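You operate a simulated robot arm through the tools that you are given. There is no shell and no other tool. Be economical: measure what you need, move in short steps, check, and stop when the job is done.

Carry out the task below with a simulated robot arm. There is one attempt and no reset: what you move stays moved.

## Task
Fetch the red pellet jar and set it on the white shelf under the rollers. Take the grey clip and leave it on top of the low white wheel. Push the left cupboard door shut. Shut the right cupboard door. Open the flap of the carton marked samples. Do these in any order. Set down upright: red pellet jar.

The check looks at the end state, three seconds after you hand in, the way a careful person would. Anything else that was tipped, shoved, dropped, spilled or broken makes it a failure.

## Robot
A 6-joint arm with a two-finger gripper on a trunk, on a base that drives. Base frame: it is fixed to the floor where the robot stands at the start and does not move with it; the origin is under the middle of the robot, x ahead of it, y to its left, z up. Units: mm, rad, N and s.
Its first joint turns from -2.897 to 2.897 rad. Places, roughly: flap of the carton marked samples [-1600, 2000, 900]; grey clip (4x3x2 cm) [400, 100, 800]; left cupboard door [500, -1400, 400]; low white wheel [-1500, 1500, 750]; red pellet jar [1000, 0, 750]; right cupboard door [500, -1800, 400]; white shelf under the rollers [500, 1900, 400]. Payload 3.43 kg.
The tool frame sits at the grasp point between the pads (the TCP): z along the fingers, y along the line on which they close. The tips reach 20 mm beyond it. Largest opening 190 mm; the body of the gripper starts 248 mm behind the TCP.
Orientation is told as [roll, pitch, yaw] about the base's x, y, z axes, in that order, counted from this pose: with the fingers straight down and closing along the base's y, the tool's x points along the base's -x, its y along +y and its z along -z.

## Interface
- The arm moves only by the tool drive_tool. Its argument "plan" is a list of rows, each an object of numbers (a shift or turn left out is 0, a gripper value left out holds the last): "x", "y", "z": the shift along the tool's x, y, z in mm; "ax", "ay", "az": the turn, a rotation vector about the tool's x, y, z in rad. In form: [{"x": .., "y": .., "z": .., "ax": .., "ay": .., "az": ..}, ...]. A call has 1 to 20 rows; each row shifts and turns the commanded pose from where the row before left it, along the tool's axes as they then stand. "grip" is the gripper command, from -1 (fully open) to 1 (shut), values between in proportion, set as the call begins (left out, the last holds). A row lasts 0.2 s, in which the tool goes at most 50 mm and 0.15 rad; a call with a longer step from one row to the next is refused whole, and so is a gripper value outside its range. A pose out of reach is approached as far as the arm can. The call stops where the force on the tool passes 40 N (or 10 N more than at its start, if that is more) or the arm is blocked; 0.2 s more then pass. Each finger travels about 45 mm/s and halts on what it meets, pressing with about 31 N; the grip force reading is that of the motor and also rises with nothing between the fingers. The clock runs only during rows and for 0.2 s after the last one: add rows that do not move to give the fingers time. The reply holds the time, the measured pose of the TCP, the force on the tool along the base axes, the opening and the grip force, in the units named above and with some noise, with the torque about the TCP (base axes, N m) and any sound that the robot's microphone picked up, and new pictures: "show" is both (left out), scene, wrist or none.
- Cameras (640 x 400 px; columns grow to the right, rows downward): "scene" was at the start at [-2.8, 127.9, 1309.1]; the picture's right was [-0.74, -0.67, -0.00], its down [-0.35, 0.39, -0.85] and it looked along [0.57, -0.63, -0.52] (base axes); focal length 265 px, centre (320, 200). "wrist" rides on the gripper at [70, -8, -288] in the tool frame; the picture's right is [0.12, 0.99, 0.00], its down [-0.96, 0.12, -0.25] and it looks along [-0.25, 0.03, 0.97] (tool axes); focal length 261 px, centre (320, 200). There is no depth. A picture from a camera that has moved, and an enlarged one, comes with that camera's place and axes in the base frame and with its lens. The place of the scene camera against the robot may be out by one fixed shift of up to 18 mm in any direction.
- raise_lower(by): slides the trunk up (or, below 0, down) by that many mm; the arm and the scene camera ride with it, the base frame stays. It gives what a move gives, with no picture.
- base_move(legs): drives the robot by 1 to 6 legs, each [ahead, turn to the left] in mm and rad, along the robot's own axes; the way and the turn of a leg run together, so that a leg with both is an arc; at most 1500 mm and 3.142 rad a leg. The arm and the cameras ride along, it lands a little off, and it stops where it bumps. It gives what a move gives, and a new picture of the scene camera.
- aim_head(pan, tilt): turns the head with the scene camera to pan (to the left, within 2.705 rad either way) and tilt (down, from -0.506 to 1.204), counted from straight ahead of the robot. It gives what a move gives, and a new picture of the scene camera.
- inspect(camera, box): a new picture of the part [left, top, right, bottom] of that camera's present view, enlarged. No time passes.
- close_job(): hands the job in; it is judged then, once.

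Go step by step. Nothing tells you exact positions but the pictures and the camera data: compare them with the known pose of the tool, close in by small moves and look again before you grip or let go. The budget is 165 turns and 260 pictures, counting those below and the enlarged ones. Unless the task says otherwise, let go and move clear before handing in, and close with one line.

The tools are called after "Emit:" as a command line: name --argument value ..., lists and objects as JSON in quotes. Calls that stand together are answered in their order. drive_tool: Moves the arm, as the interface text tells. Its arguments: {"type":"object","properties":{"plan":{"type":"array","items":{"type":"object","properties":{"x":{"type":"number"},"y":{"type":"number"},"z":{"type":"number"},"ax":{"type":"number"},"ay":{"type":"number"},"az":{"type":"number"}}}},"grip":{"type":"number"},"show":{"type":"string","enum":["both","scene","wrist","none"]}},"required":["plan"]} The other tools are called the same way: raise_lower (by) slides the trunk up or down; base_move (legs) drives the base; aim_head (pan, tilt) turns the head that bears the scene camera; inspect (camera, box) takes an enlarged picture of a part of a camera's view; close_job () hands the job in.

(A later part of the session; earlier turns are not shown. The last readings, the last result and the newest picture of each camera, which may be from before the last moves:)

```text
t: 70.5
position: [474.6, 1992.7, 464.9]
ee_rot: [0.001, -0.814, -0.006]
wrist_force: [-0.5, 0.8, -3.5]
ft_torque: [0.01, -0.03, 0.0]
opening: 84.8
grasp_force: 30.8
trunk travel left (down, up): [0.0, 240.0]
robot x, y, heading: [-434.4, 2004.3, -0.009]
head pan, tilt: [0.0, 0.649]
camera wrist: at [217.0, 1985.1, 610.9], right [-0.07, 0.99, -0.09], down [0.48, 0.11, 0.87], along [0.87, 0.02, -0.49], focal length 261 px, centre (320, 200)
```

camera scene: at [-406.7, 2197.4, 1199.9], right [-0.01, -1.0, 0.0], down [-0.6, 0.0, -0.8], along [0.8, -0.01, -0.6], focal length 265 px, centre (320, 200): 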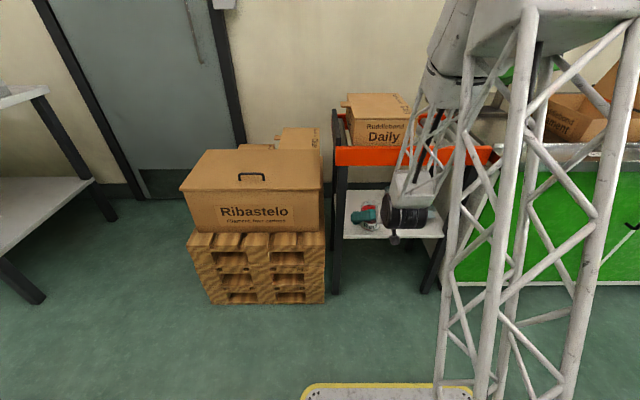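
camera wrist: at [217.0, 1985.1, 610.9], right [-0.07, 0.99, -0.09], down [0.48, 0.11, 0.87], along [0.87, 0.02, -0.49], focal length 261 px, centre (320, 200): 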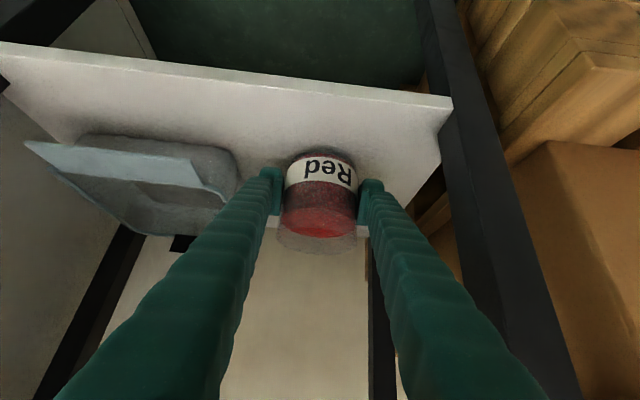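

I lower in small steps, watching the vertical force.

Emit:
drive_tool --plan '[{"x": 2.9, "z": 2.7}, {"x": 2.9, "z": 2.7}, {"x": 2.9, "z": 2.7}, {"x": 2.9, "z": 2.7}]' --show "none"

Emit:
drive_tool --plan '[{"x": 1.5, "z": 1.4}, {"x": 1.5, "z": 1.4}]' --show "none"

Emit:
drive_tool --plan '[{"x": 1.5, "z": 1.4}, {"x": 1.5, "z": 1.4}]' --show "wrist"

```text
t: 71.5
position: [475.3, 1991.2, 451.1]
ee_rot: [0.002, -0.816, -0.009]
wrist_force: [-1.5, -2.9, 25.5]
ft_torque: [0.4, -0.15, 0.03]
opening: 84.8
grasp_force: 31.6
trunk travel left (down, up): [0.0, 240.0]
robot x, y, heading: [-434.5, 2001.0, -0.006]
head pan, tilt: [0.0, 0.649]
```

```text
t: 72.1
position: [474.1, 1992.6, 446.8]
ee_rot: [-0.002, -0.816, -0.007]
wrist_force: [-4.0, -4.1, 25.4]
ft_torque: [0.41, -0.2, 0.1]
opening: 84.4
grasp_force: 31.4
trunk travel left (down, up): [0.0, 240.0]
robot x, y, heading: [-434.3, 2007.2, -0.006]
head pan, tilt: [0.0, 0.649]
```

```text
t: 72.7
position: [473.7, 1992.3, 442.8]
ee_rot: [0.001, -0.816, -0.007]
wrist_force: [-3.7, -2.8, 30.2]
ft_torque: [0.42, 0.02, 0.1]
opening: 84.3
grasp_force: 31.2
trunk travel left (down, up): [0.0, 240.0]
robot x, y, heading: [-431.4, 1997.3, -0.007]
head pan, tilt: [0.0, 0.649]
camera wrist: at [216.4, 1985.0, 588.5], right [-0.07, 0.99, -0.09], down [0.48, 0.11, 0.87], along [0.88, 0.02, -0.48], focal length 261 px, centre (320, 200)
```

wrist: 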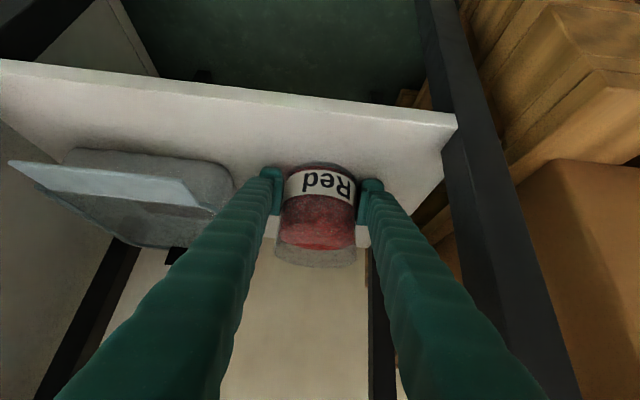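

Contact made; I release with a small opening and check.

Emit:
drive_tool --plan '[{}, {}, {}, {}]' --grip -0.15 --show "wrist"

```text
t: 73.7
position: [475.2, 1992.0, 443.0]
ee_rot: [0.001, -0.817, -0.008]
wrist_force: [0.2, -1.2, 27.9]
ft_torque: [0.05, 0.11, -0.03]
opening: 98.0
grasp_force: 0.1
trunk travel left (down, up): [0.0, 240.0]
robot x, y, heading: [-433.2, 2008.0, -0.004]
head pan, tilt: [0.0, 0.649]
camera wrist: at [216.3, 1985.0, 588.0], right [-0.07, 0.99, -0.09], down [0.48, 0.11, 0.87], along [0.87, 0.02, -0.48], focal length 261 px, centre (320, 200)
```

wrist: 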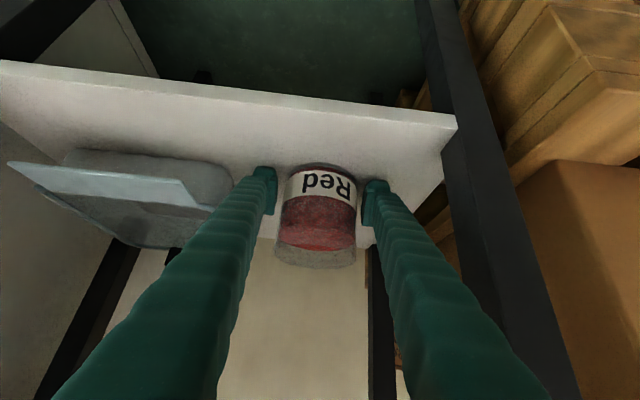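

The remaining force shows the fingertips press the shelf. I raise a little, then back out along -x.

Emit:
drive_tool --plan '[{"x": -3, "z": -2.8}, {"x": -3, "z": -2.8}, {"x": -3, "z": -2.8}, {}]' --grip -0.3 --show "wrist"

```text
t: 74.7
position: [473.5, 1991.6, 454.2]
ee_rot: [0.001, -0.815, -0.008]
wrist_force: [-0.2, -0.3, 0.1]
ft_torque: [0.03, -0.02, -0.02]
opening: 123.5
grasp_force: 0.0
trunk travel left (down, up): [0.0, 240.0]
robot x, y, heading: [-435.1, 2004.4, -0.006]
head pan, tilt: [0.0, 0.649]
camera wrist: at [216.4, 1985.2, 600.3], right [-0.07, 0.99, -0.09], down [0.48, 0.11, 0.87], along [0.87, 0.02, -0.49], focal length 261 px, centre (320, 200)
```

wrist: 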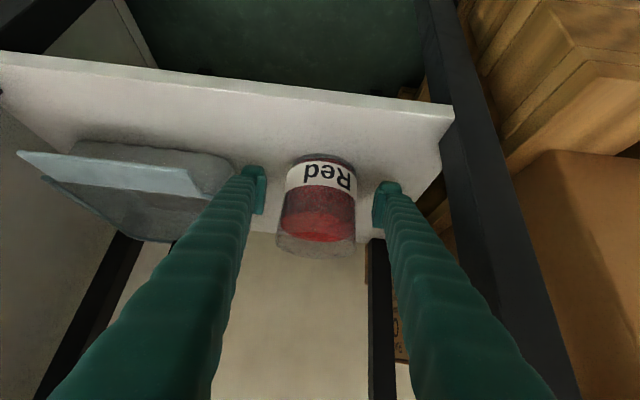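

The jar stands free. I retract with the arm, then back the base straight out.

Emit:
drive_tool --plan '[{"x": 10, "z": -11}, {"x": 14, "z": -14.5}, {"x": 14, "z": -14.5}, {"x": 12, "z": -13}]' --show "wrist"

Emit:
base_move --legs '[[-320, 0]]'

Emit:
inspect --camera "wrist" --box '[160, 0, 480, 200]'

```text
t: 75.7
position: [402.1, 1991.8, 454.4]
ee_rot: [-0.001, -0.814, -0.007]
wrist_force: [0.2, 0.5, 0.5]
ft_torque: [0.0, -0.02, -0.01]
opening: 123.4
grasp_force: 0.1
trunk travel left (down, up): [0.0, 240.0]
robot x, y, heading: [-432.3, 2003.6, -0.007]
head pan, tilt: [0.0, 0.649]
camera wrist: at [143.9, 1986.0, 600.0], right [-0.07, 0.99, -0.09], down [0.48, 0.11, 0.87], along [0.87, 0.02, -0.49], focal length 261 px, centre (320, 200)
```

wrist: 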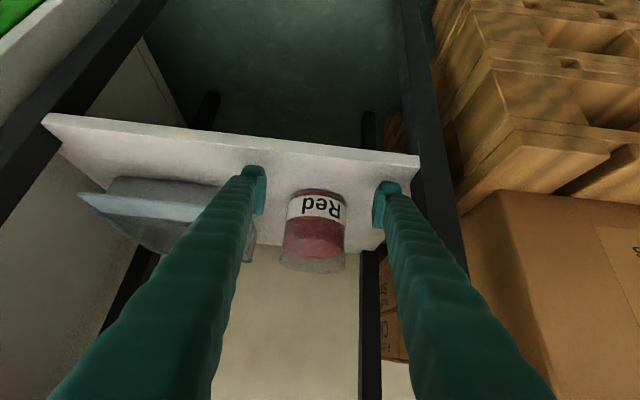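

```text
t: 77.8
position: [86.7, 1995.2, 452.9]
ee_rot: [0.0, -0.816, -0.007]
wrist_force: [0.2, -0.4, -0.1]
ft_torque: [-0.01, -0.04, -0.01]
opening: 123.6
grasp_force: 0.0
trunk travel left (down, up): [0.0, 240.0]
robot x, y, heading: [-746.6, 2002.6, -0.008]
head pan, tilt: [0.0, 0.649]
camera scene: at [-722.2, 2199.7, 1199.9], right [-0.01, -1.0, 0.0], down [-0.6, 0.0, -0.8], along [0.8, -0.01, -0.6], focal length 265 px, centre (320, 200)
```

scene: 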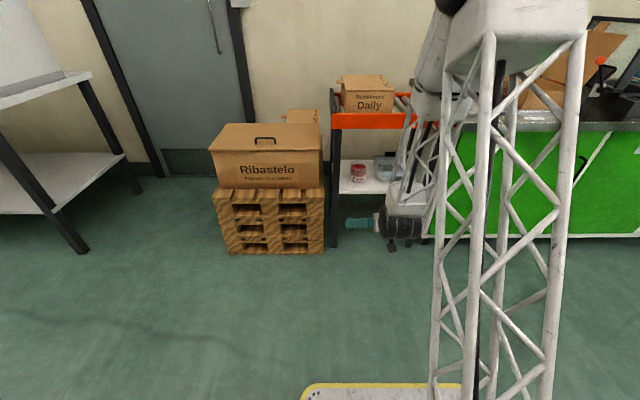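

```text
2.00 times, centred on (320, 100) of wrist
camera zoom: at [-171.6, 1988.3, 600.0], right [-0.07, 0.99, -0.09], down [0.48, 0.11, 0.87], along [0.87, 0.02, -0.49], focal length 521 px, centre (320, 400)
```

zoom: 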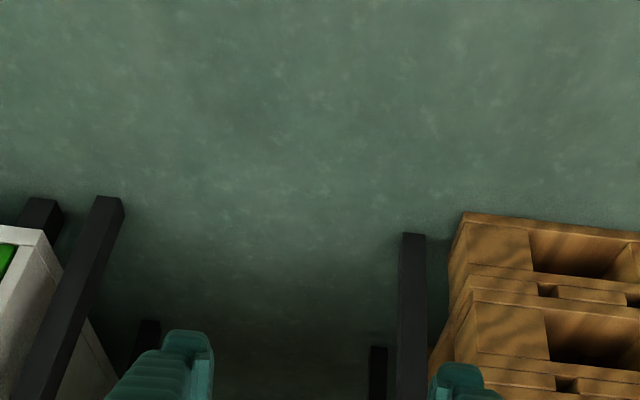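

The jar stands upright on the shelf. Next I restore the trunk and bring the tool up and vertical, then look behind at the wheels table and the samples carton.

Emit:
raise_lower --by 140

Emit:
drive_tool --plan '[{"x": -34, "z": -32}, {"x": -34, "z": -32}, {"x": -34, "z": -32}, {"x": -34, "z": -32}, {"x": -34, "z": -32}, {"x": -34, "z": -32}, {"x": -34, "z": -32}, {"x": -34, "z": -32}, {"x": -34, "z": -32}, {"x": -34, "z": -32}, {"x": -34, "z": -32}, {"ay": 0.14}, {"ay": 0.14}, {"ay": 0.14}, {"ay": 0.14}, {"ay": 0.14}, {"ay": 0.11}]' --show "none"

Emit:
aim_head --pan 2.705 --tilt 0.5

```text
t: 79.5
position: [86.4, 1994.7, 593.4]
ee_rot: [0.0, -0.815, -0.005]
wrist_force: [0.3, -0.1, 1.0]
ft_torque: [-0.01, 0.0, 0.0]
opening: 123.4
grasp_force: 0.0
trunk travel left (down, up): [-140.0, 100.0]
robot x, y, heading: [-748.4, 2006.0, -0.006]
head pan, tilt: [0.0, 0.649]
```

```text
t: 83.1
position: [86.2, 1995.3, 1108.9]
ee_rot: [-0.001, -0.004, -0.008]
wrist_force: [-1.5, -0.8, 0.5]
ft_torque: [0.01, -0.24, 0.01]
opening: 123.4
grasp_force: 0.1
trunk travel left (down, up): [-140.0, 100.0]
robot x, y, heading: [-750.5, 2006.6, -0.007]
head pan, tilt: [0.0, 0.649]
```

```text
t: 85.5
position: [86.7, 1994.3, 1107.4]
ee_rot: [0.001, -0.006, -0.007]
wrist_force: [-0.6, -0.8, -0.7]
ft_torque: [-0.01, -0.03, 0.0]
opening: 123.7
grasp_force: 0.1
trunk travel left (down, up): [-140.0, 100.0]
robot x, y, heading: [-745.9, 2004.8, -0.003]
head pan, tilt: [2.7, 0.499]
camera scene: at [-891.0, 2239.9, 1353.3], right [0.43, 0.9, 0.0], down [0.43, -0.21, -0.88], along [-0.79, 0.38, -0.48], focal length 265 px, centre (320, 200)
```

scene: 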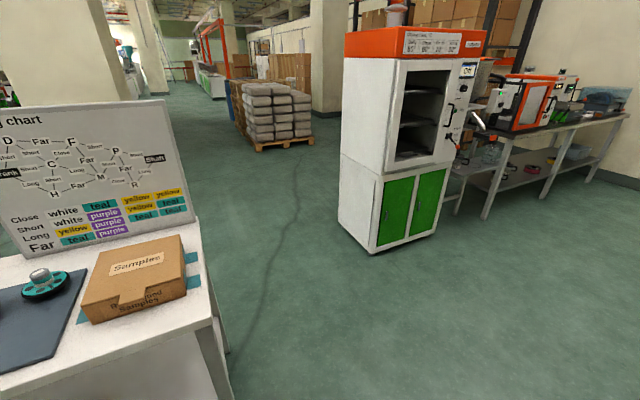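

Emit:
inspect --camera "scene" --box '[60, 220, 230, 340]'

Emit:
aim_head --pan 2.705 --tilt 0.9

```text
3.33 times, centred on (145, 280) of scene
camera zoom: at [-891.0, 2239.9, 1353.3], right [0.43, 0.9, 0.0], down [0.43, -0.21, -0.88], along [-0.79, 0.38, -0.48], focal length 884 px, centre (903, -67)
```

zoom: 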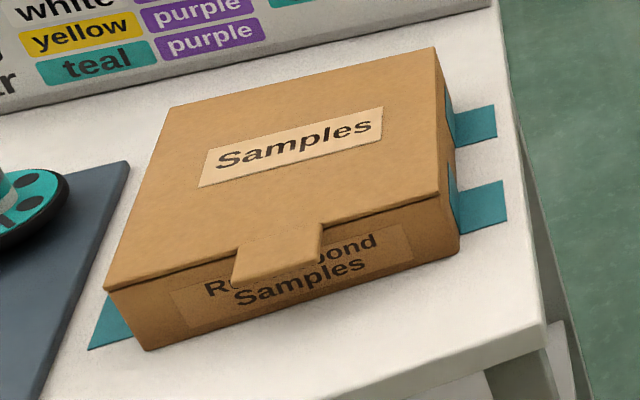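

```text
t: 86.4
position: [86.5, 1996.3, 1106.6]
ee_rot: [0.0, -0.005, -0.007]
wrist_force: [-0.6, 0.1, 0.2]
ft_torque: [-0.01, 0.01, 0.0]
opening: 123.8
grasp_force: 0.1
trunk travel left (down, up): [-140.0, 100.0]
robot x, y, heading: [-747.3, 2006.5, -0.004]
head pan, tilt: [2.7, 0.901]
camera scene: at [-877.1, 2233.2, 1319.5], right [0.43, 0.9, 0.0], down [0.71, -0.34, -0.62], along [-0.56, 0.27, -0.78], focal length 265 px, centre (320, 200)
```

scene: 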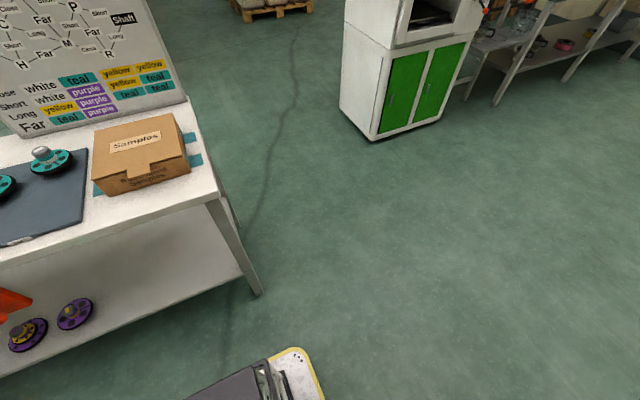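

The samples carton has a lid hinged at the back, with a tab protruding towards the aisle at about [-1505, 2023, 831]. I'll retract the arm and turn to face it.

Emit:
drive_tool --plan '[{"x": 45}, {"x": 45}, {"x": 45}, {"x": 45}, {"x": 45}]' --grip 1 --show "none"

Emit:
base_move --legs '[[0, 1.57], [0, 1.575]]'

Emit:
aim_head --pan 0.0 --tilt 0.65

```text
t: 87.6
position: [-140.3, 1995.5, 1106.5]
ee_rot: [0.0, -0.002, -0.006]
wrist_force: [1.4, 0.4, -1.0]
ft_torque: [0.01, 0.25, -0.01]
opening: 16.9
grasp_force: 0.0
trunk travel left (down, up): [-140.0, 100.0]
robot x, y, heading: [-751.3, 2007.6, -0.008]
head pan, tilt: [2.7, 0.901]
```

```text
t: 96.0
position: [-1354.6, 2014.8, 1106.4]
ee_rot: [-0.001, -0.004, 3.132]
wrist_force: [0.1, 0.6, 0.8]
ft_torque: [-0.02, 0.0, 0.01]
opening: 0.0
grasp_force: 30.5
trunk travel left (down, up): [-140.0, 100.0]
robot x, y, heading: [-746.1, 2008.7, 3.132]
head pan, tilt: [2.7, 0.901]
camera scene: at [-624.3, 1769.4, 1319.4], right [-0.43, -0.9, 0.0], down [-0.71, 0.34, -0.62], along [0.56, -0.27, -0.78], focal length 265 px, centre (320, 200)
```

scene: 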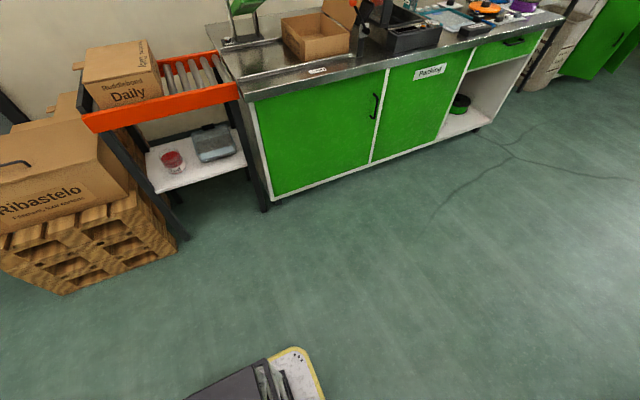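

```text
t: 98.4
position: [-1354.5, 2014.9, 1106.0]
ee_rot: [0.0, -0.005, 3.133]
wrist_force: [-0.6, 0.5, 0.9]
ft_torque: [-0.02, 0.02, 0.0]
opening: 0.0
grasp_force: 30.8
trunk travel left (down, up): [-140.0, 100.0]
robot x, y, heading: [-747.1, 2006.6, 3.129]
head pan, tilt: [0.0, 0.649]
camera scene: at [-779.0, 1802.8, 1339.9], right [0.01, 1.0, 0.0], down [0.6, 0.0, -0.8], along [-0.8, 0.01, -0.6], focal length 265 px, centre (320, 200)
```

scene: 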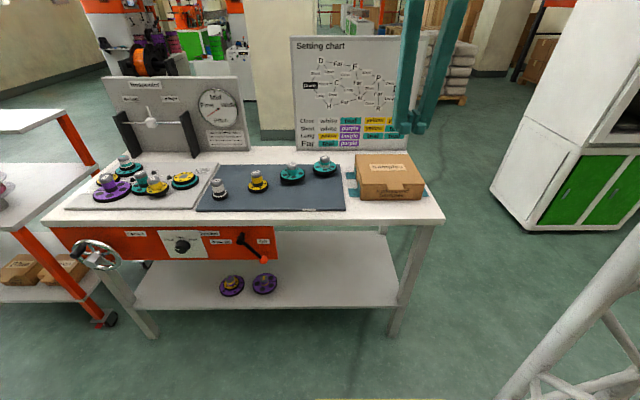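

I enlarge the table to look at the wheels and the carton.

Emit:
inspect --camera "scene" --box '[60, 130, 280, 230]'

Emit:
inspect --camera "scene" --box '[190, 140, 440, 230]'

Emit:
inspect --camera "scene" --box '[200, 30, 440, 160]'

Emit:
drive_tool --plan '[{}]' --show "wrist"

```text
2.91 times, centred on (170, 180) of scene
camera zoom: at [-779.0, 1802.8, 1339.9], right [0.01, 1.0, 0.0], down [0.6, 0.0, -0.8], along [-0.8, 0.01, -0.6], focal length 772 px, centre (756, 258)
```

zoom: 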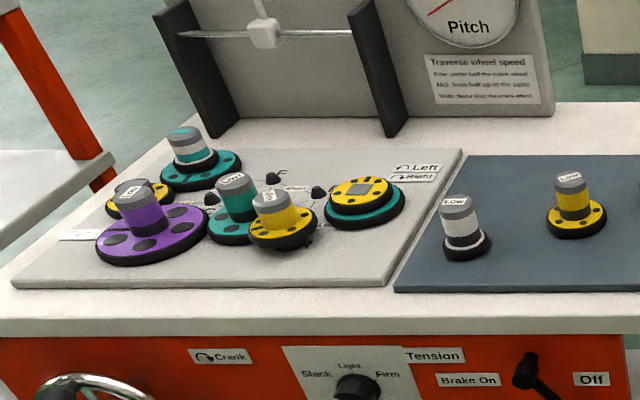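

```text
2.56 times, centred on (315, 185) of scene
camera zoom: at [-779.0, 1802.8, 1339.9], right [0.01, 1.0, 0.0], down [0.6, 0.0, -0.8], along [-0.8, 0.01, -0.6], focal length 679 px, centre (333, 238)
```

zoom: 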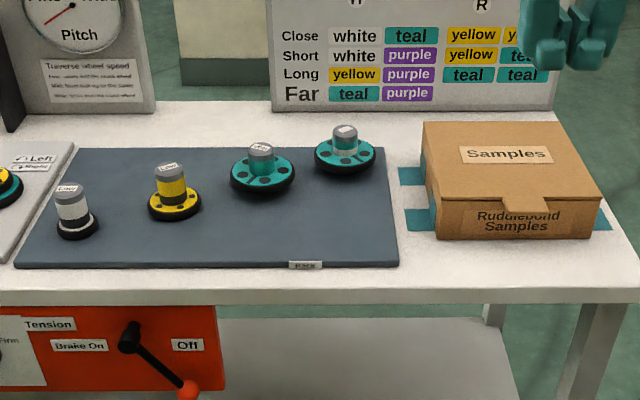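

```text
2.67 times, centred on (320, 95) of scene
camera zoom: at [-779.0, 1802.8, 1339.9], right [0.01, 1.0, 0.0], down [0.6, 0.0, -0.8], along [-0.8, 0.01, -0.6], focal length 708 px, centre (320, 480)
```

zoom: 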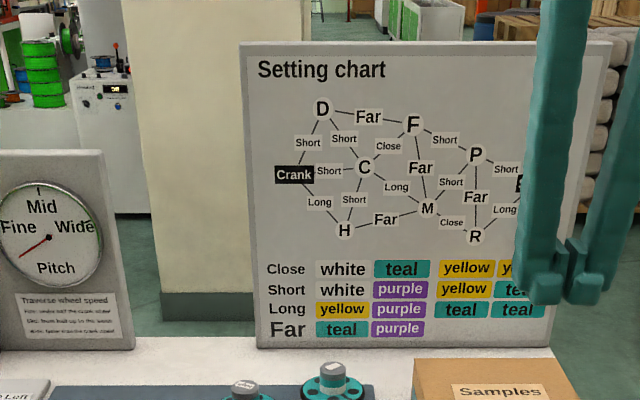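

```text
t: 98.8
position: [-1353.7, 2015.0, 1106.9]
ee_rot: [-0.001, -0.005, 3.133]
wrist_force: [-0.5, 0.5, -0.1]
ft_torque: [-0.02, 0.0, -0.01]
opening: 0.0
grasp_force: 31.2
trunk travel left (down, up): [-140.0, 100.0]
robot x, y, heading: [-746.5, 2002.0, 3.134]
head pan, tilt: [0.0, 0.649]
camera wrist: at [-1283.0, 2022.5, 1393.7], right [0.11, -0.99, 0.0], down [-0.96, -0.11, 0.25], along [-0.25, -0.03, -0.97], focal length 261 px, centre (320, 200)
```

wrist: 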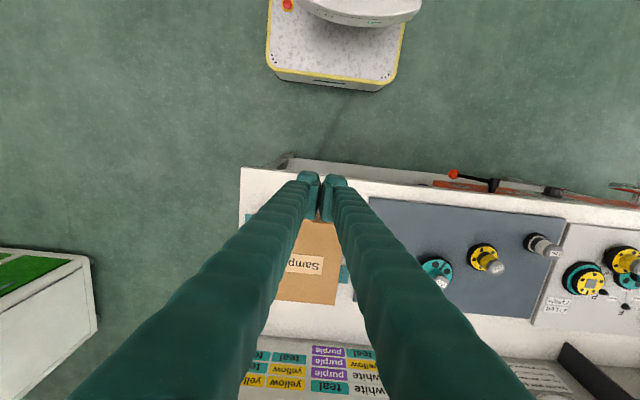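

The white wheel carries a "Low" label and stands on the blue mat. For the carton, I back off, tilt the tool forward and open the fingers for a wrist view of the tab.

Emit:
base_move --legs '[[-150, 0]]'

Emit:
drive_tool --plan '[{"z": 20}, {"ay": -0.14}, {"ay": -0.14}, {"ay": -0.14}, {"ay": -0.14}, {"ay": -0.14}, {"ay": -0.14}, {"ay": -0.14}, {"ay": -0.07}]' --grip -0.3

```text
t: 100.2
position: [-1202.2, 2016.5, 1107.1]
ee_rot: [0.001, -0.006, 3.129]
wrist_force: [0.4, -0.3, -0.9]
ft_torque: [0.02, -0.07, -0.01]
opening: 0.0
grasp_force: 30.5
trunk travel left (down, up): [-140.0, 100.0]
robot x, y, heading: [-594.8, 1999.1, 3.129]
head pan, tilt: [0.0, 0.649]
camera scene: at [-627.5, 1801.5, 1339.9], right [0.01, 1.0, 0.0], down [0.6, -0.01, -0.8], along [-0.8, 0.01, -0.6], focal length 265 px, centre (320, 200)
```

scene: 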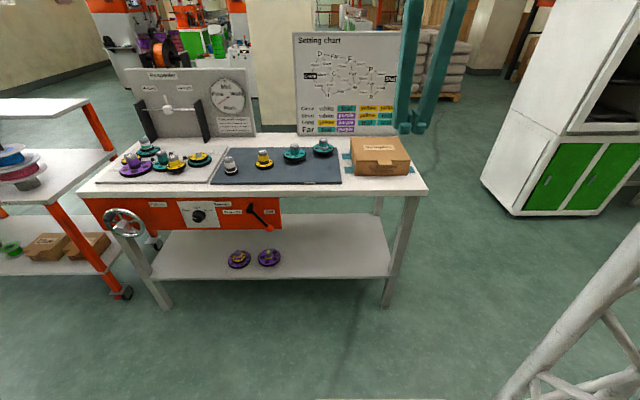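

```text
t: 102.2
position: [-1203.1, 2015.6, 1086.0]
ee_rot: [0.0, -1.056, 3.131]
wrist_force: [0.3, 0.3, 0.4]
ft_torque: [0.0, -0.04, -0.02]
opening: 123.4
grasp_force: 0.0
trunk travel left (down, up): [-140.0, 100.0]
robot x, y, heading: [-596.5, 2004.3, 3.126]
head pan, tilt: [0.0, 0.649]
camera scene: at [-627.5, 1801.5, 1340.0], right [0.01, 1.0, 0.0], down [0.6, -0.01, -0.8], along [-0.8, 0.01, -0.6], focal length 265 px, centre (320, 200)
camera wrist: at [-918.0, 2020.5, 1166.1], right [0.05, -0.99, -0.1], down [-0.26, -0.11, 0.96], along [-0.96, -0.02, -0.26], focal length 261 px, centre (320, 200)
```

scene: 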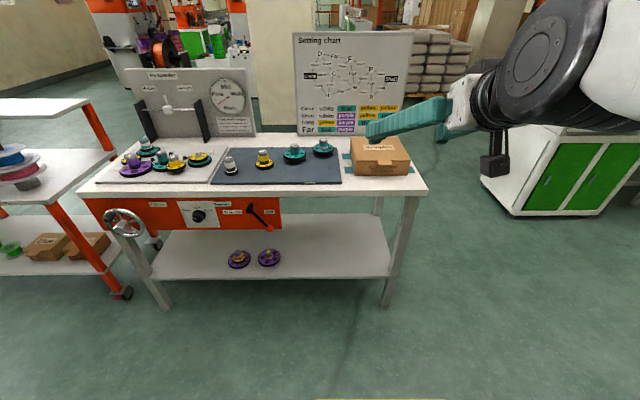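
wrist: 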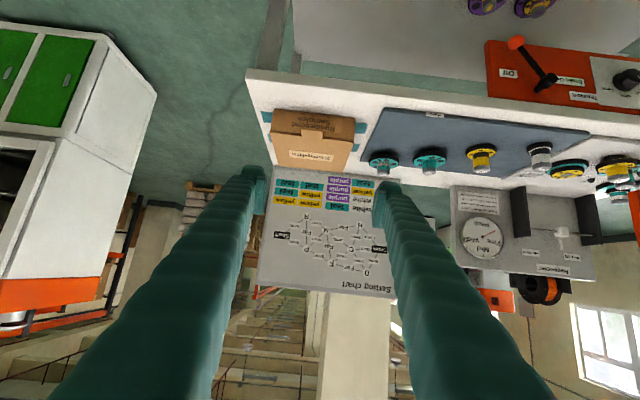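

Emit:
inspect --camera "wrist" --box '[240, 60, 400, 180]'

```text
3.33 times, centred on (320, 120) of wrist
camera zoom: at [-918.0, 2020.5, 1166.1], right [0.05, -0.99, -0.1], down [-0.26, -0.11, 0.96], along [-0.96, -0.02, -0.26], focal length 869 px, centre (320, 467)
```

zoom: 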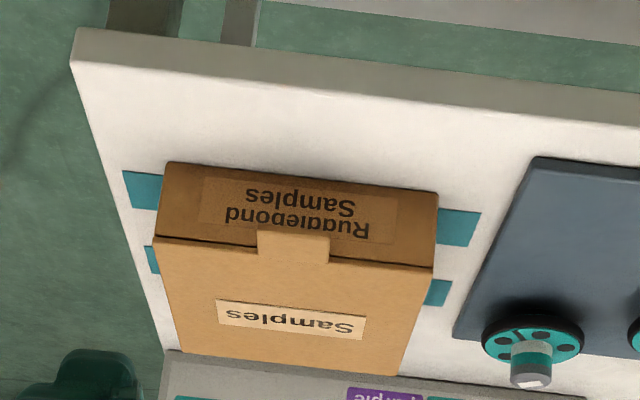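

The tab is at y≈2046, z≈829, protruding to x≈-1505. I close the fingers and move in front of and just above it for another look.

Emit:
drive_tool --plan '[{"x": 13.4, "y": -4.4, "z": 44.8}, {"x": 13.4, "y": -4.4, "z": 44.8}, {"x": 13.4, "y": -4.4, "z": 44.8}, {"x": 13.4, "y": -4.4, "z": 44.8}, {"x": 13.4, "y": -4.4, "z": 44.8}, {"x": 13.4, "y": -4.4, "z": 44.8}, {"x": 13.4, "y": -4.4, "z": 44.8}]' --grip 1

```text
t: 104.0
position: [-1391.2, 2014.1, 857.6]
ee_rot: [-0.202, -1.008, -2.77]
wrist_force: [-0.2, -0.6, -0.2]
ft_torque: [0.01, 0.02, 0.0]
opening: 0.1
grasp_force: 31.1
out of reach, approached as far as the arm can: row 2, 3, 5, 6, 7
trunk travel left (down, up): [-140.0, 100.0]
robot x, y, heading: [-596.6, 2002.7, 3.123]
head pan, tilt: [0.0, 0.649]
stopped in row 7: the arm was blocked; the commanded pose is now the measured one
camera scene: at [-627.2, 1801.4, 1339.9], right [0.01, 1.0, 0.0], down [0.6, -0.01, -0.8], along [-0.8, 0.01, -0.6], focal length 265 px, centre (320, 200)
camera wrist: at [-1116.5, 2067.9, 947.7], right [0.26, -0.94, -0.21], down [-0.25, -0.27, 0.93], along [-0.93, -0.19, -0.3], focal length 261 px, centre (320, 200)
```

scene: 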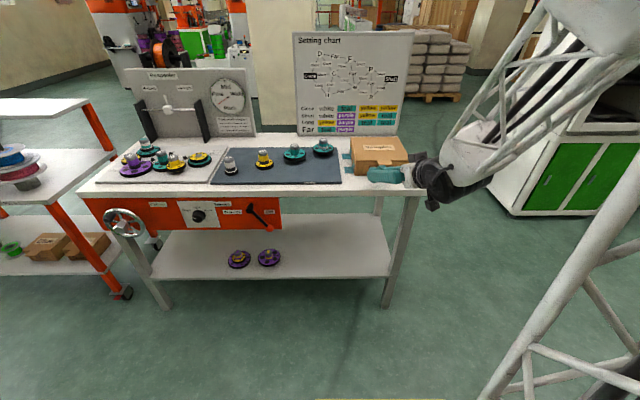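
wrist: 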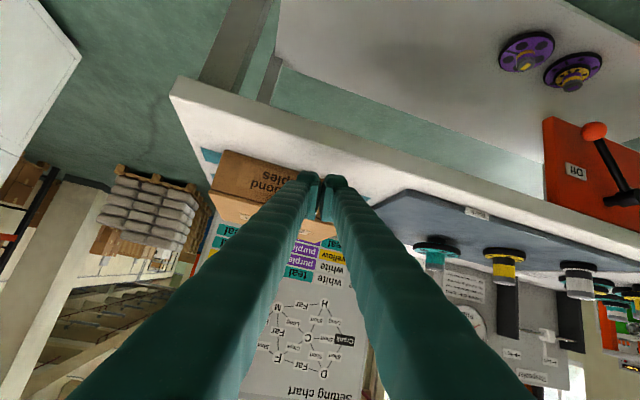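

The arm got near its fold limit and twisted. I back up and out, square the tool, and lower the trunk so the low tilted pose becomes reachable.

Emit:
drive_tool --plan '[{"x": -22, "z": -39}, {"x": -22, "z": -39}, {"x": -22, "z": -39}, {"x": -22, "z": -39}, {"x": -22, "z": -39}, {"x": -22, "z": -39}, {"ax": 0.06, "ay": -0.024, "az": 0.1}, {"ax": 0.06, "ay": -0.024, "az": 0.1}]' --show "none"

Emit:
raise_lower --by -140

```text
t: 105.8
position: [-1259.4, 2015.9, 1090.8]
ee_rot: [-0.015, -1.067, -3.111]
wrist_force: [-0.6, 0.6, -0.1]
ft_torque: [-0.02, 0.0, 0.01]
opening: 0.3
grasp_force: 31.1
trunk travel left (down, up): [-140.0, 100.0]
robot x, y, heading: [-594.3, 2002.0, 3.132]
head pan, tilt: [0.0, 0.649]
```

```text
t: 107.5
position: [-1258.9, 2016.2, 949.4]
ee_rot: [-0.012, -1.07, -3.115]
wrist_force: [0.5, 0.5, 0.1]
ft_torque: [-0.02, 0.0, -0.02]
opening: 0.2
grasp_force: 31.3
trunk travel left (down, up): [0.0, 240.0]
robot x, y, heading: [-597.3, 2004.3, 3.129]
head pan, tilt: [0.0, 0.649]
```

Emit:
drive_tool --plan '[{"z": 41, "y": -6}, {"z": 41, "y": -6}, {"z": 41, "y": -6}, {"z": 41, "y": -6}, {"z": 41, "y": -6}]'

```text
t: 108.7
position: [-1435.6, 2030.6, 844.4]
ee_rot: [-0.276, -1.025, -2.771]
wrist_force: [-0.7, 1.4, 2.1]
ft_torque: [-0.19, -0.42, 0.25]
opening: 0.0
grasp_force: 30.8
trunk travel left (down, up): [0.0, 240.0]
robot x, y, heading: [-591.9, 2003.7, 3.127]
head pan, tilt: [0.0, 0.649]
camera scene: at [-626.5, 1801.4, 1199.9], right [0.01, 1.0, 0.0], down [0.6, -0.01, -0.8], along [-0.8, 0.01, -0.6], focal length 265 px, centre (320, 200)
camera wrist: at [-1153.6, 2064.7, 928.8], right [0.19, -0.95, -0.24], down [-0.24, -0.28, 0.93], along [-0.95, -0.12, -0.28], focal length 261 px, centre (320, 200)
```

scene: 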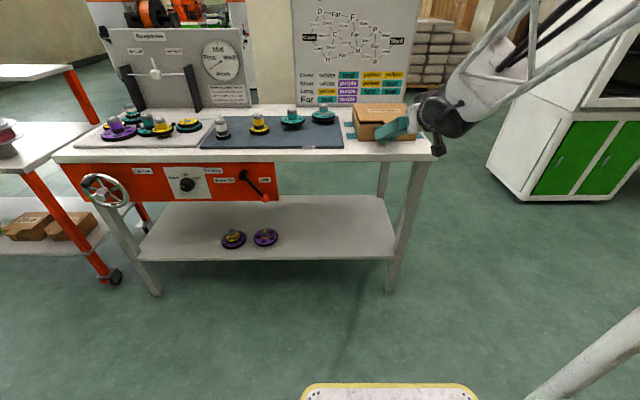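
wrist: 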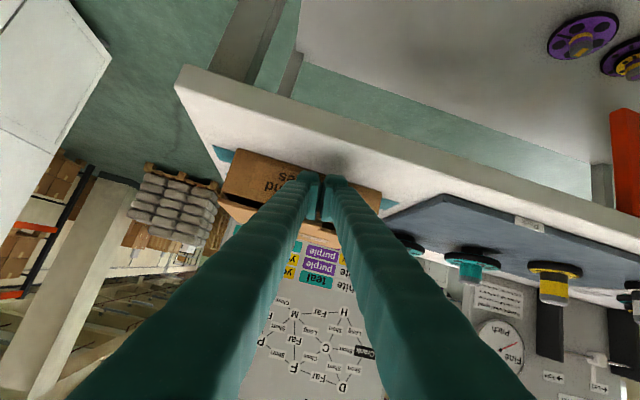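

The wrist needs a longer reach for this tilt. I back the base 220 mm, then square the tool.

Emit:
base_move --legs '[[-220, 0]]'

Emit:
drive_tool --plan '[{"x": -10, "z": 10, "ax": 0.05, "ay": -0.02, "az": 0.07}, {"x": -10, "z": 30, "ax": 0.05, "ay": -0.02, "az": 0.07}, {"x": -10, "z": 30, "ax": 0.03, "az": 0.07}, {"z": 30}]' --show "none"

```text
t: 110.3
position: [-1219.3, 2044.4, 850.6]
ee_rot: [-0.012, -1.068, -3.12]
wrist_force: [-0.7, -0.4, 0.7]
ft_torque: [0.03, 0.0, -0.01]
opening: 0.0
grasp_force: 31.6
trunk travel left (down, up): [0.0, 240.0]
robot x, y, heading: [-373.6, 1993.9, 3.131]
head pan, tilt: [0.0, 0.649]
camera scene: at [-407.5, 1798.7, 1199.9], right [0.01, 1.0, 0.0], down [0.6, -0.01, -0.8], along [-0.8, 0.01, -0.6], focal length 265 px, centre (320, 200)
```

scene: 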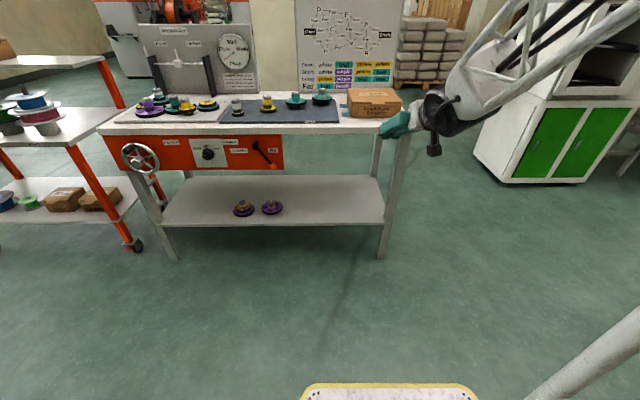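

```text
t: 111.3
position: [-1303.6, 2144.6, 830.8]
ee_rot: [0.278, -1.077, 2.714]
wrist_force: [0.5, -0.1, 0.6]
ft_torque: [-0.02, -0.06, 0.02]
opening: 0.1
grasp_force: 31.2
out of reach, approached as far as the arm can: row 1, 2, 3, 4
trunk travel left (down, up): [0.0, 240.0]
robot x, y, heading: [-376.2, 2002.4, 3.125]
head pan, tilt: [0.0, 0.649]
```

The arm had only been lagging, not blocked, so my correction was unneeded. I undo it and let it settle.

Emit:
drive_tool --plan '[{"z": -30}, {"x": 10, "z": -30, "ax": -0.03, "az": -0.07}, {"x": 10, "z": -30, "ax": -0.05, "ay": 0.02, "az": -0.07}, {"x": 10, "z": -10, "ax": -0.05, "ay": 0.02, "az": -0.07}, {}, {}, {}]' --show "none"

```text
t: 112.9
position: [-1201.1, 2133.6, 851.7]
ee_rot: [-0.011, -1.068, -3.12]
wrist_force: [-0.1, -0.1, 0.4]
ft_torque: [0.0, 0.0, -0.01]
opening: 0.2
grasp_force: 30.5
out of reach, approached as far as the arm can: row 1
trunk travel left (down, up): [0.0, 240.0]
robot x, y, heading: [-374.8, 2003.0, 3.125]
head pan, tilt: [0.0, 0.649]
```

Emit:
drive_tool --plan '[{"y": 22}, {"y": 22}, {"y": 22}, {"y": 20}, {"x": 16, "z": 9}, {"x": 16, "z": 9}, {"x": 15, "z": 9}, {}, {}]' --show "wrist"

```text
t: 114.9
position: [-1203.4, 2048.3, 795.2]
ee_rot: [-0.012, -1.068, -3.119]
wrist_force: [0.2, -0.9, -0.1]
ft_torque: [0.0, 0.01, -0.01]
opening: 0.0
grasp_force: 30.9
trunk travel left (down, up): [0.0, 240.0]
robot x, y, heading: [-374.8, 1997.5, 3.127]
head pan, tilt: [0.0, 0.649]
camera wrist: at [-916.9, 2059.1, 872.1], right [0.07, -0.99, -0.11], down [-0.25, -0.12, 0.96], along [-0.97, -0.04, -0.25], focal length 261 px, centre (320, 200)
```

wrist: 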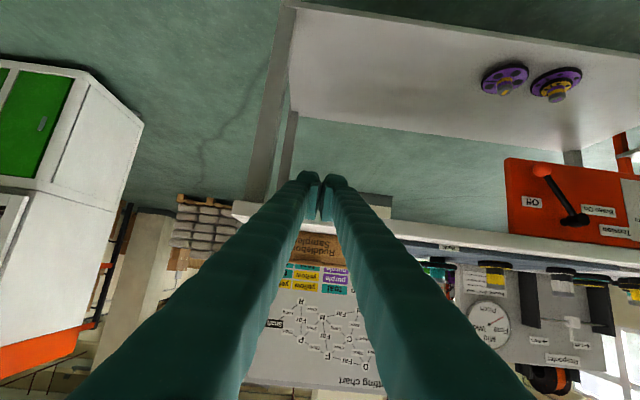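

Emit:
inspect --camera "wrist" --box '[220, 160, 420, 290]'

```text
3.08 times, centred on (320, 225) of wrist
camera zoom: at [-916.9, 2059.1, 872.1], right [0.07, -0.99, -0.11], down [-0.25, -0.12, 0.96], along [-0.97, -0.04, -0.25], focal length 802 px, centre (320, 123)
```

zoom: 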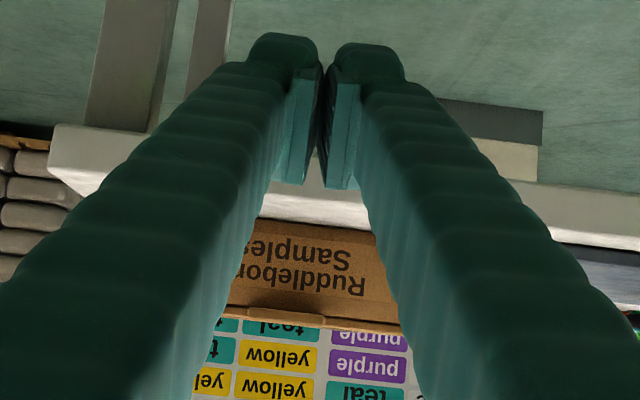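

Triangulating two wrist views puts the table at z≈803, the box front at x≈-1461, and the lid and tab at z≈863, y≈2044. I raise the tool and drive the base 190 mm closer.

Emit:
drive_tool --plan '[{"x": -24, "z": -13.5}, {"x": -24, "z": -13.5}, {}]' --show "none"

Emit:
base_move --legs '[[185, 0]]'

Emit:
drive_tool --plan '[{}]' --show "wrist"

Emit:
inspect --camera "wrist" --box '[220, 100, 420, 230]'

```text
t: 115.7
position: [-1200.4, 2050.3, 851.8]
ee_rot: [-0.012, -1.068, -3.119]
wrist_force: [-0.4, -0.5, 0.7]
ft_torque: [-0.02, -0.03, 0.01]
opening: 0.1
grasp_force: 31.0
trunk travel left (down, up): [0.0, 240.0]
robot x, y, heading: [-374.7, 2001.3, 3.125]
head pan, tilt: [0.0, 0.649]
```

```text
t: 117.3
position: [-1389.4, 2056.3, 850.5]
ee_rot: [-0.013, -1.068, -3.125]
wrist_force: [0.1, -0.3, -0.3]
ft_torque: [-0.01, 0.0, 0.01]
opening: 0.0
grasp_force: 31.2
trunk travel left (down, up): [0.0, 240.0]
robot x, y, heading: [-562.2, 2004.7, 3.122]
head pan, tilt: [0.0, 0.649]
camera scene: at [-596.5, 1802.2, 1199.9], right [0.02, 1.0, 0.0], down [0.6, -0.01, -0.8], along [-0.8, 0.02, -0.6], focal length 265 px, centre (320, 200)
```

scene: 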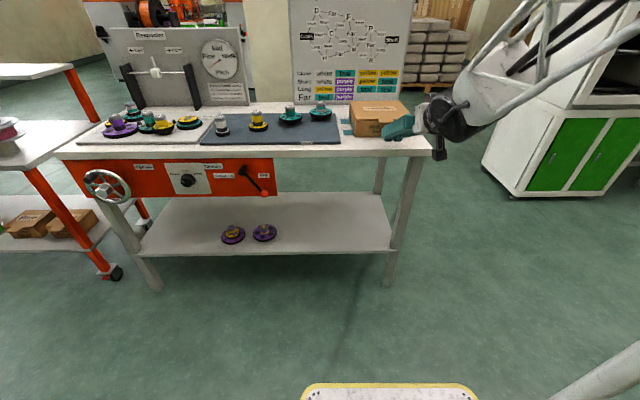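

```text
t: 117.7
position: [-1388.3, 2058.3, 849.7]
ee_rot: [-0.013, -1.069, -3.126]
wrist_force: [0.2, -0.7, -0.5]
ft_torque: [0.01, 0.0, 0.0]
opening: 0.0
grasp_force: 31.1
trunk travel left (down, up): [0.0, 240.0]
robot x, y, heading: [-562.9, 2002.6, 3.12]
head pan, tilt: [0.0, 0.649]
camera wrist: at [-1103.1, 2066.5, 927.4], right [0.06, -0.99, -0.11], down [-0.25, -0.12, 0.96], along [-0.97, -0.03, -0.25], focal length 261 px, centre (320, 200)
```

wrist: 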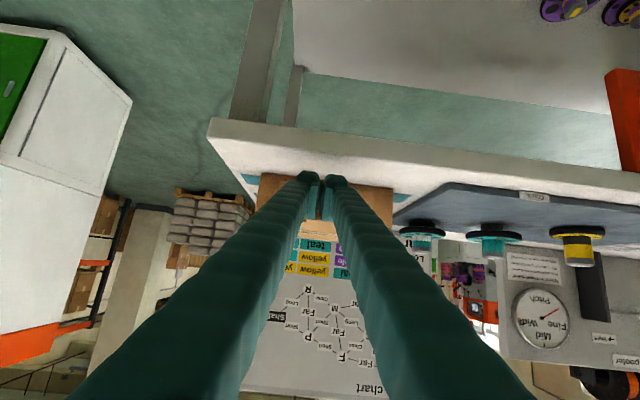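

```text
3.08 times, centred on (320, 165) of wrist
camera zoom: at [-1103.1, 2066.5, 927.4], right [0.06, -0.99, -0.11], down [-0.25, -0.12, 0.96], along [-0.97, -0.03, -0.25], focal length 802 px, centre (320, 308)
```

zoom: 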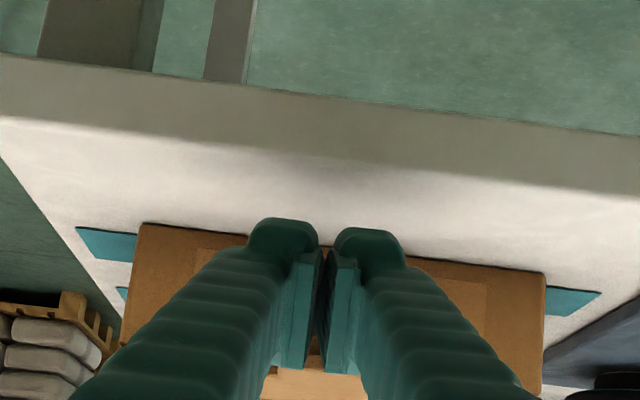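

The position is confirmed. I align with the tab, lower slightly and slide the closed tips under it.

Emit:
drive_tool --plan '[{"y": 13, "x": 9.6, "z": 5.3}, {}, {"x": -8, "z": 14.5}, {"x": -8, "z": 14.5}, {}, {}]' --show "wrist"

Emit:
inspect --camera "wrist" --box '[220, 130, 420, 260]'

Emit:
inspect --camera "scene" --box '[330, 70, 460, 170]'

```text
t: 119.1
position: [-1421.8, 2044.2, 840.3]
ee_rot: [-0.013, -1.068, -3.126]
wrist_force: [0.5, 0.4, -0.2]
ft_torque: [-0.02, 0.0, 0.05]
opening: 0.0
grasp_force: 30.7
trunk travel left (down, up): [0.0, 240.0]
robot x, y, heading: [-560.8, 2006.5, 3.122]
head pan, tilt: [0.0, 0.649]
camera wrist: at [-1136.9, 2053.0, 916.9], right [0.06, -0.99, -0.11], down [-0.25, -0.12, 0.96], along [-0.97, -0.03, -0.25], focal length 261 px, centre (320, 200)
```

wrist: 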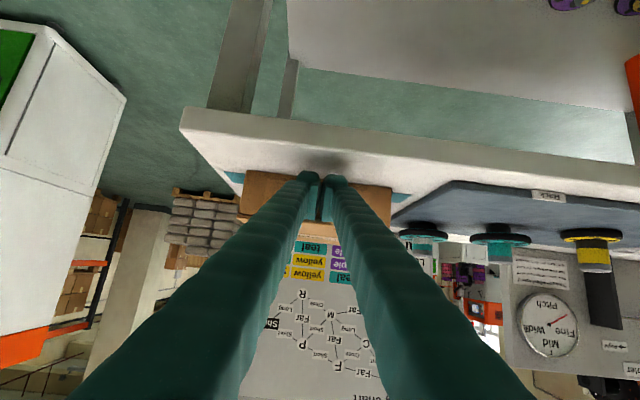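

```text
3.08 times, centred on (320, 195) of wrist
camera zoom: at [-1136.9, 2053.0, 916.9], right [0.06, -0.99, -0.11], down [-0.25, -0.12, 0.96], along [-0.97, -0.03, -0.25], focal length 802 px, centre (320, 215)
```

zoom: 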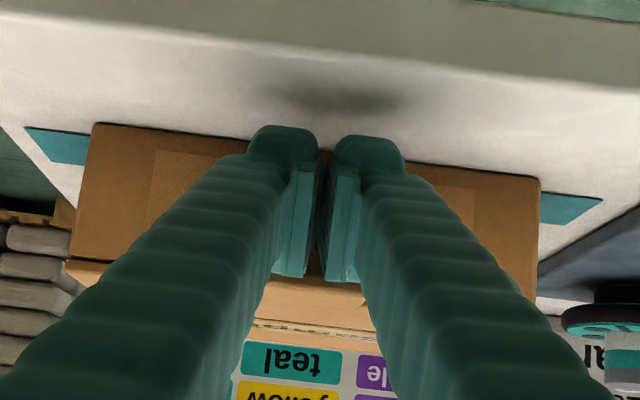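

```text
4.00 times, centred on (395, 120) of scene
camera zoom: at [-596.5, 1802.2, 1199.9], right [0.02, 1.0, 0.0], down [0.6, -0.01, -0.8], along [-0.8, 0.02, -0.6], focal length 1061 px, centre (20, 520)
```

zoom: 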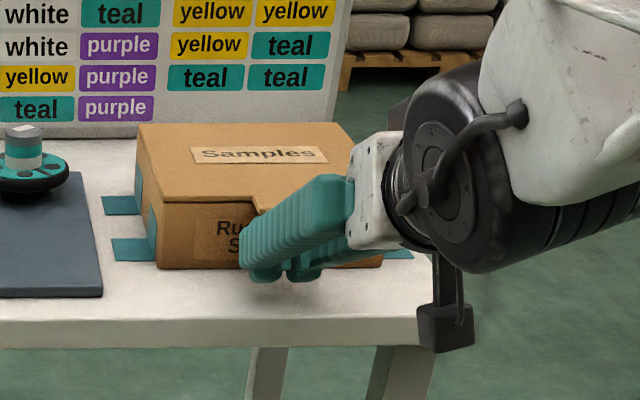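

The tips are just at the tab. I nudge in 7 mm and lift 20 mm to test it.

Emit:
drive_tool --plan '[{"x": -3.4, "z": 6.1}, {"x": -8.8, "z": -4.8}, {"x": -8.8, "z": -4.8}, {"x": -8.8, "z": -4.8}]' --show "wrist"

Emit:
inspect --camera "scene" --box '[330, 70, 460, 170]'

```text
t: 120.1
position: [-1428.2, 2044.1, 869.8]
ee_rot: [-0.012, -1.066, -3.126]
wrist_force: [0.1, 0.1, -0.1]
ft_torque: [0.05, 0.01, 0.02]
opening: 0.1
grasp_force: 31.0
trunk travel left (down, up): [0.0, 240.0]
robot x, y, heading: [-561.6, 2005.8, 3.122]
head pan, tilt: [0.0, 0.649]
camera wrist: at [-1143.5, 2052.8, 946.8], right [0.06, -0.99, -0.11], down [-0.25, -0.12, 0.96], along [-0.97, -0.03, -0.25], focal length 261 px, centre (320, 200)
```

wrist: 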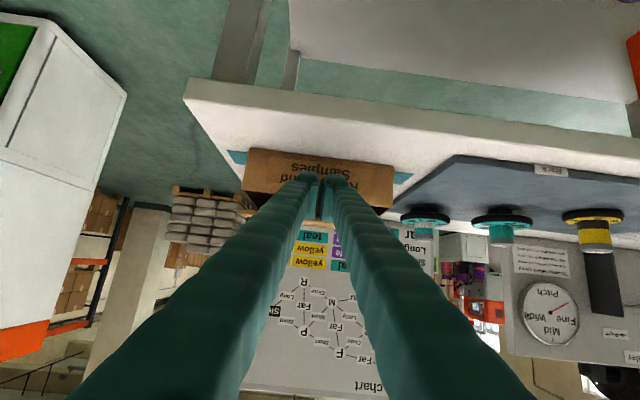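

```text
4.00 times, centred on (395, 120) of scene
camera zoom: at [-596.6, 1802.2, 1199.9], right [0.02, 1.0, 0.0], down [0.6, -0.01, -0.8], along [-0.8, 0.02, -0.6], focal length 1061 px, centre (20, 520)
```

zoom: 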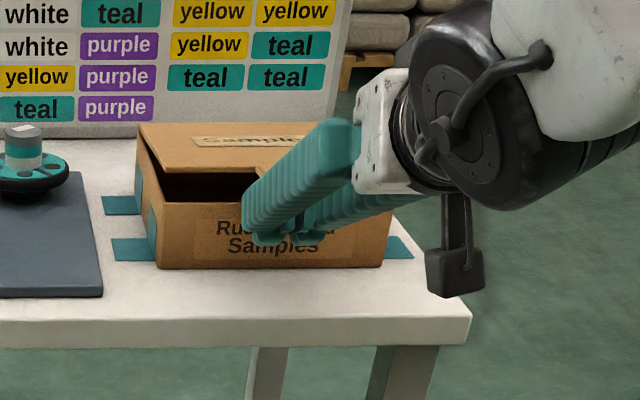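

The lid lifts with the fingers. I continue along its arc.

Emit:
drive_tool --plan '[{"x": -29, "z": -3}, {"x": -29, "z": -3}, {"x": -29, "z": -3}, {"x": -31.7, "z": 9.2}, {"x": -31.7, "z": 9.2}, {"x": -31.7, "z": 9.2}, {}]'

```text
t: 121.7
position: [-1533.8, 2043.6, 1020.9]
ee_rot: [-0.014, -1.066, -3.123]
wrist_force: [0.3, 0.1, -0.3]
ft_torque: [0.02, 0.01, 0.0]
opening: 0.2
grasp_force: 31.5
trunk travel left (down, up): [0.0, 240.0]
robot x, y, heading: [-564.6, 2004.1, 3.117]
head pan, tilt: [0.0, 0.649]
camera scene: at [-596.5, 1802.2, 1199.9], right [0.02, 1.0, 0.0], down [0.6, -0.01, -0.8], along [-0.8, 0.02, -0.6], focal length 265 px, centre (320, 200)
camera wrist: at [-1247.8, 2051.8, 1098.1], right [0.06, -0.99, -0.11], down [-0.25, -0.12, 0.96], along [-0.97, -0.03, -0.25], focal length 261 px, centre (320, 200)
```

scene: 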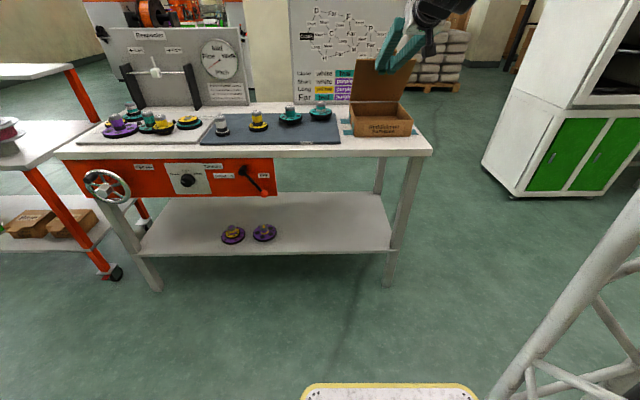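
wrist: 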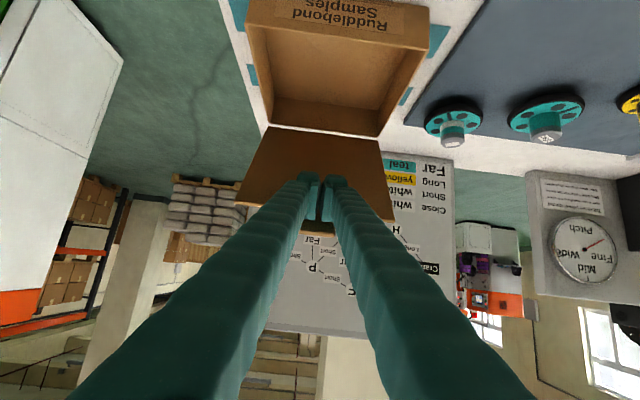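

The lid is up about 70°. I push it past vertical.

Emit:
drive_tool --plan '[{"x": -22.6, "z": 23.7}, {"x": -22.6, "z": 23.7}, {"x": -22.6, "z": 23.7}, {"x": -9, "z": 25}, {}]'

```text
t: 122.9
position: [-1656.2, 2040.0, 1040.2]
ee_rot: [-0.013, -1.069, -3.126]
wrist_force: [0.6, 0.0, 0.7]
ft_torque: [-0.02, 0.03, -0.01]
opening: 0.1
grasp_force: 30.8
trunk travel left (down, up): [0.0, 240.0]
robot x, y, heading: [-561.5, 2005.1, 3.121]
head pan, tilt: [0.0, 0.649]
camera scene: at [-596.5, 1802.2, 1199.9], right [0.02, 1.0, 0.0], down [0.6, -0.01, -0.8], along [-0.8, 0.02, -0.6], focal length 265 px, centre (320, 200)
camera wrist: at [-1370.2, 2049.1, 1117.5], right [0.06, -0.99, -0.11], down [-0.25, -0.12, 0.96], along [-0.97, -0.03, -0.25], focal length 261 px, centre (320, 200)
```

scene: 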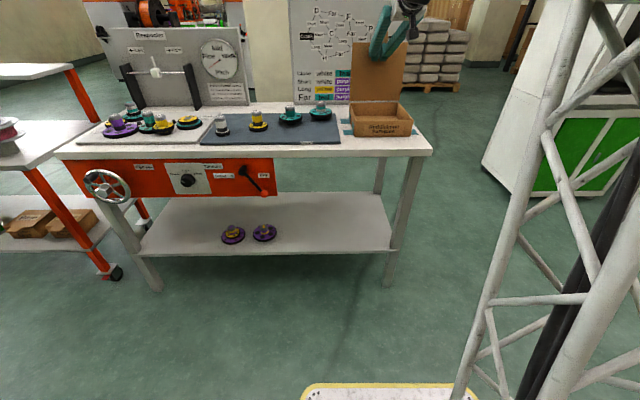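
wrist: 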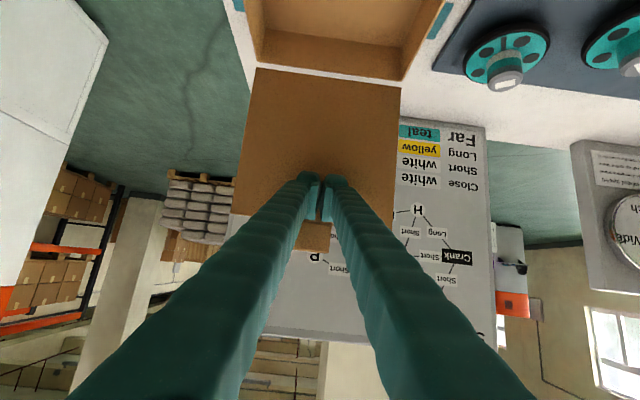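

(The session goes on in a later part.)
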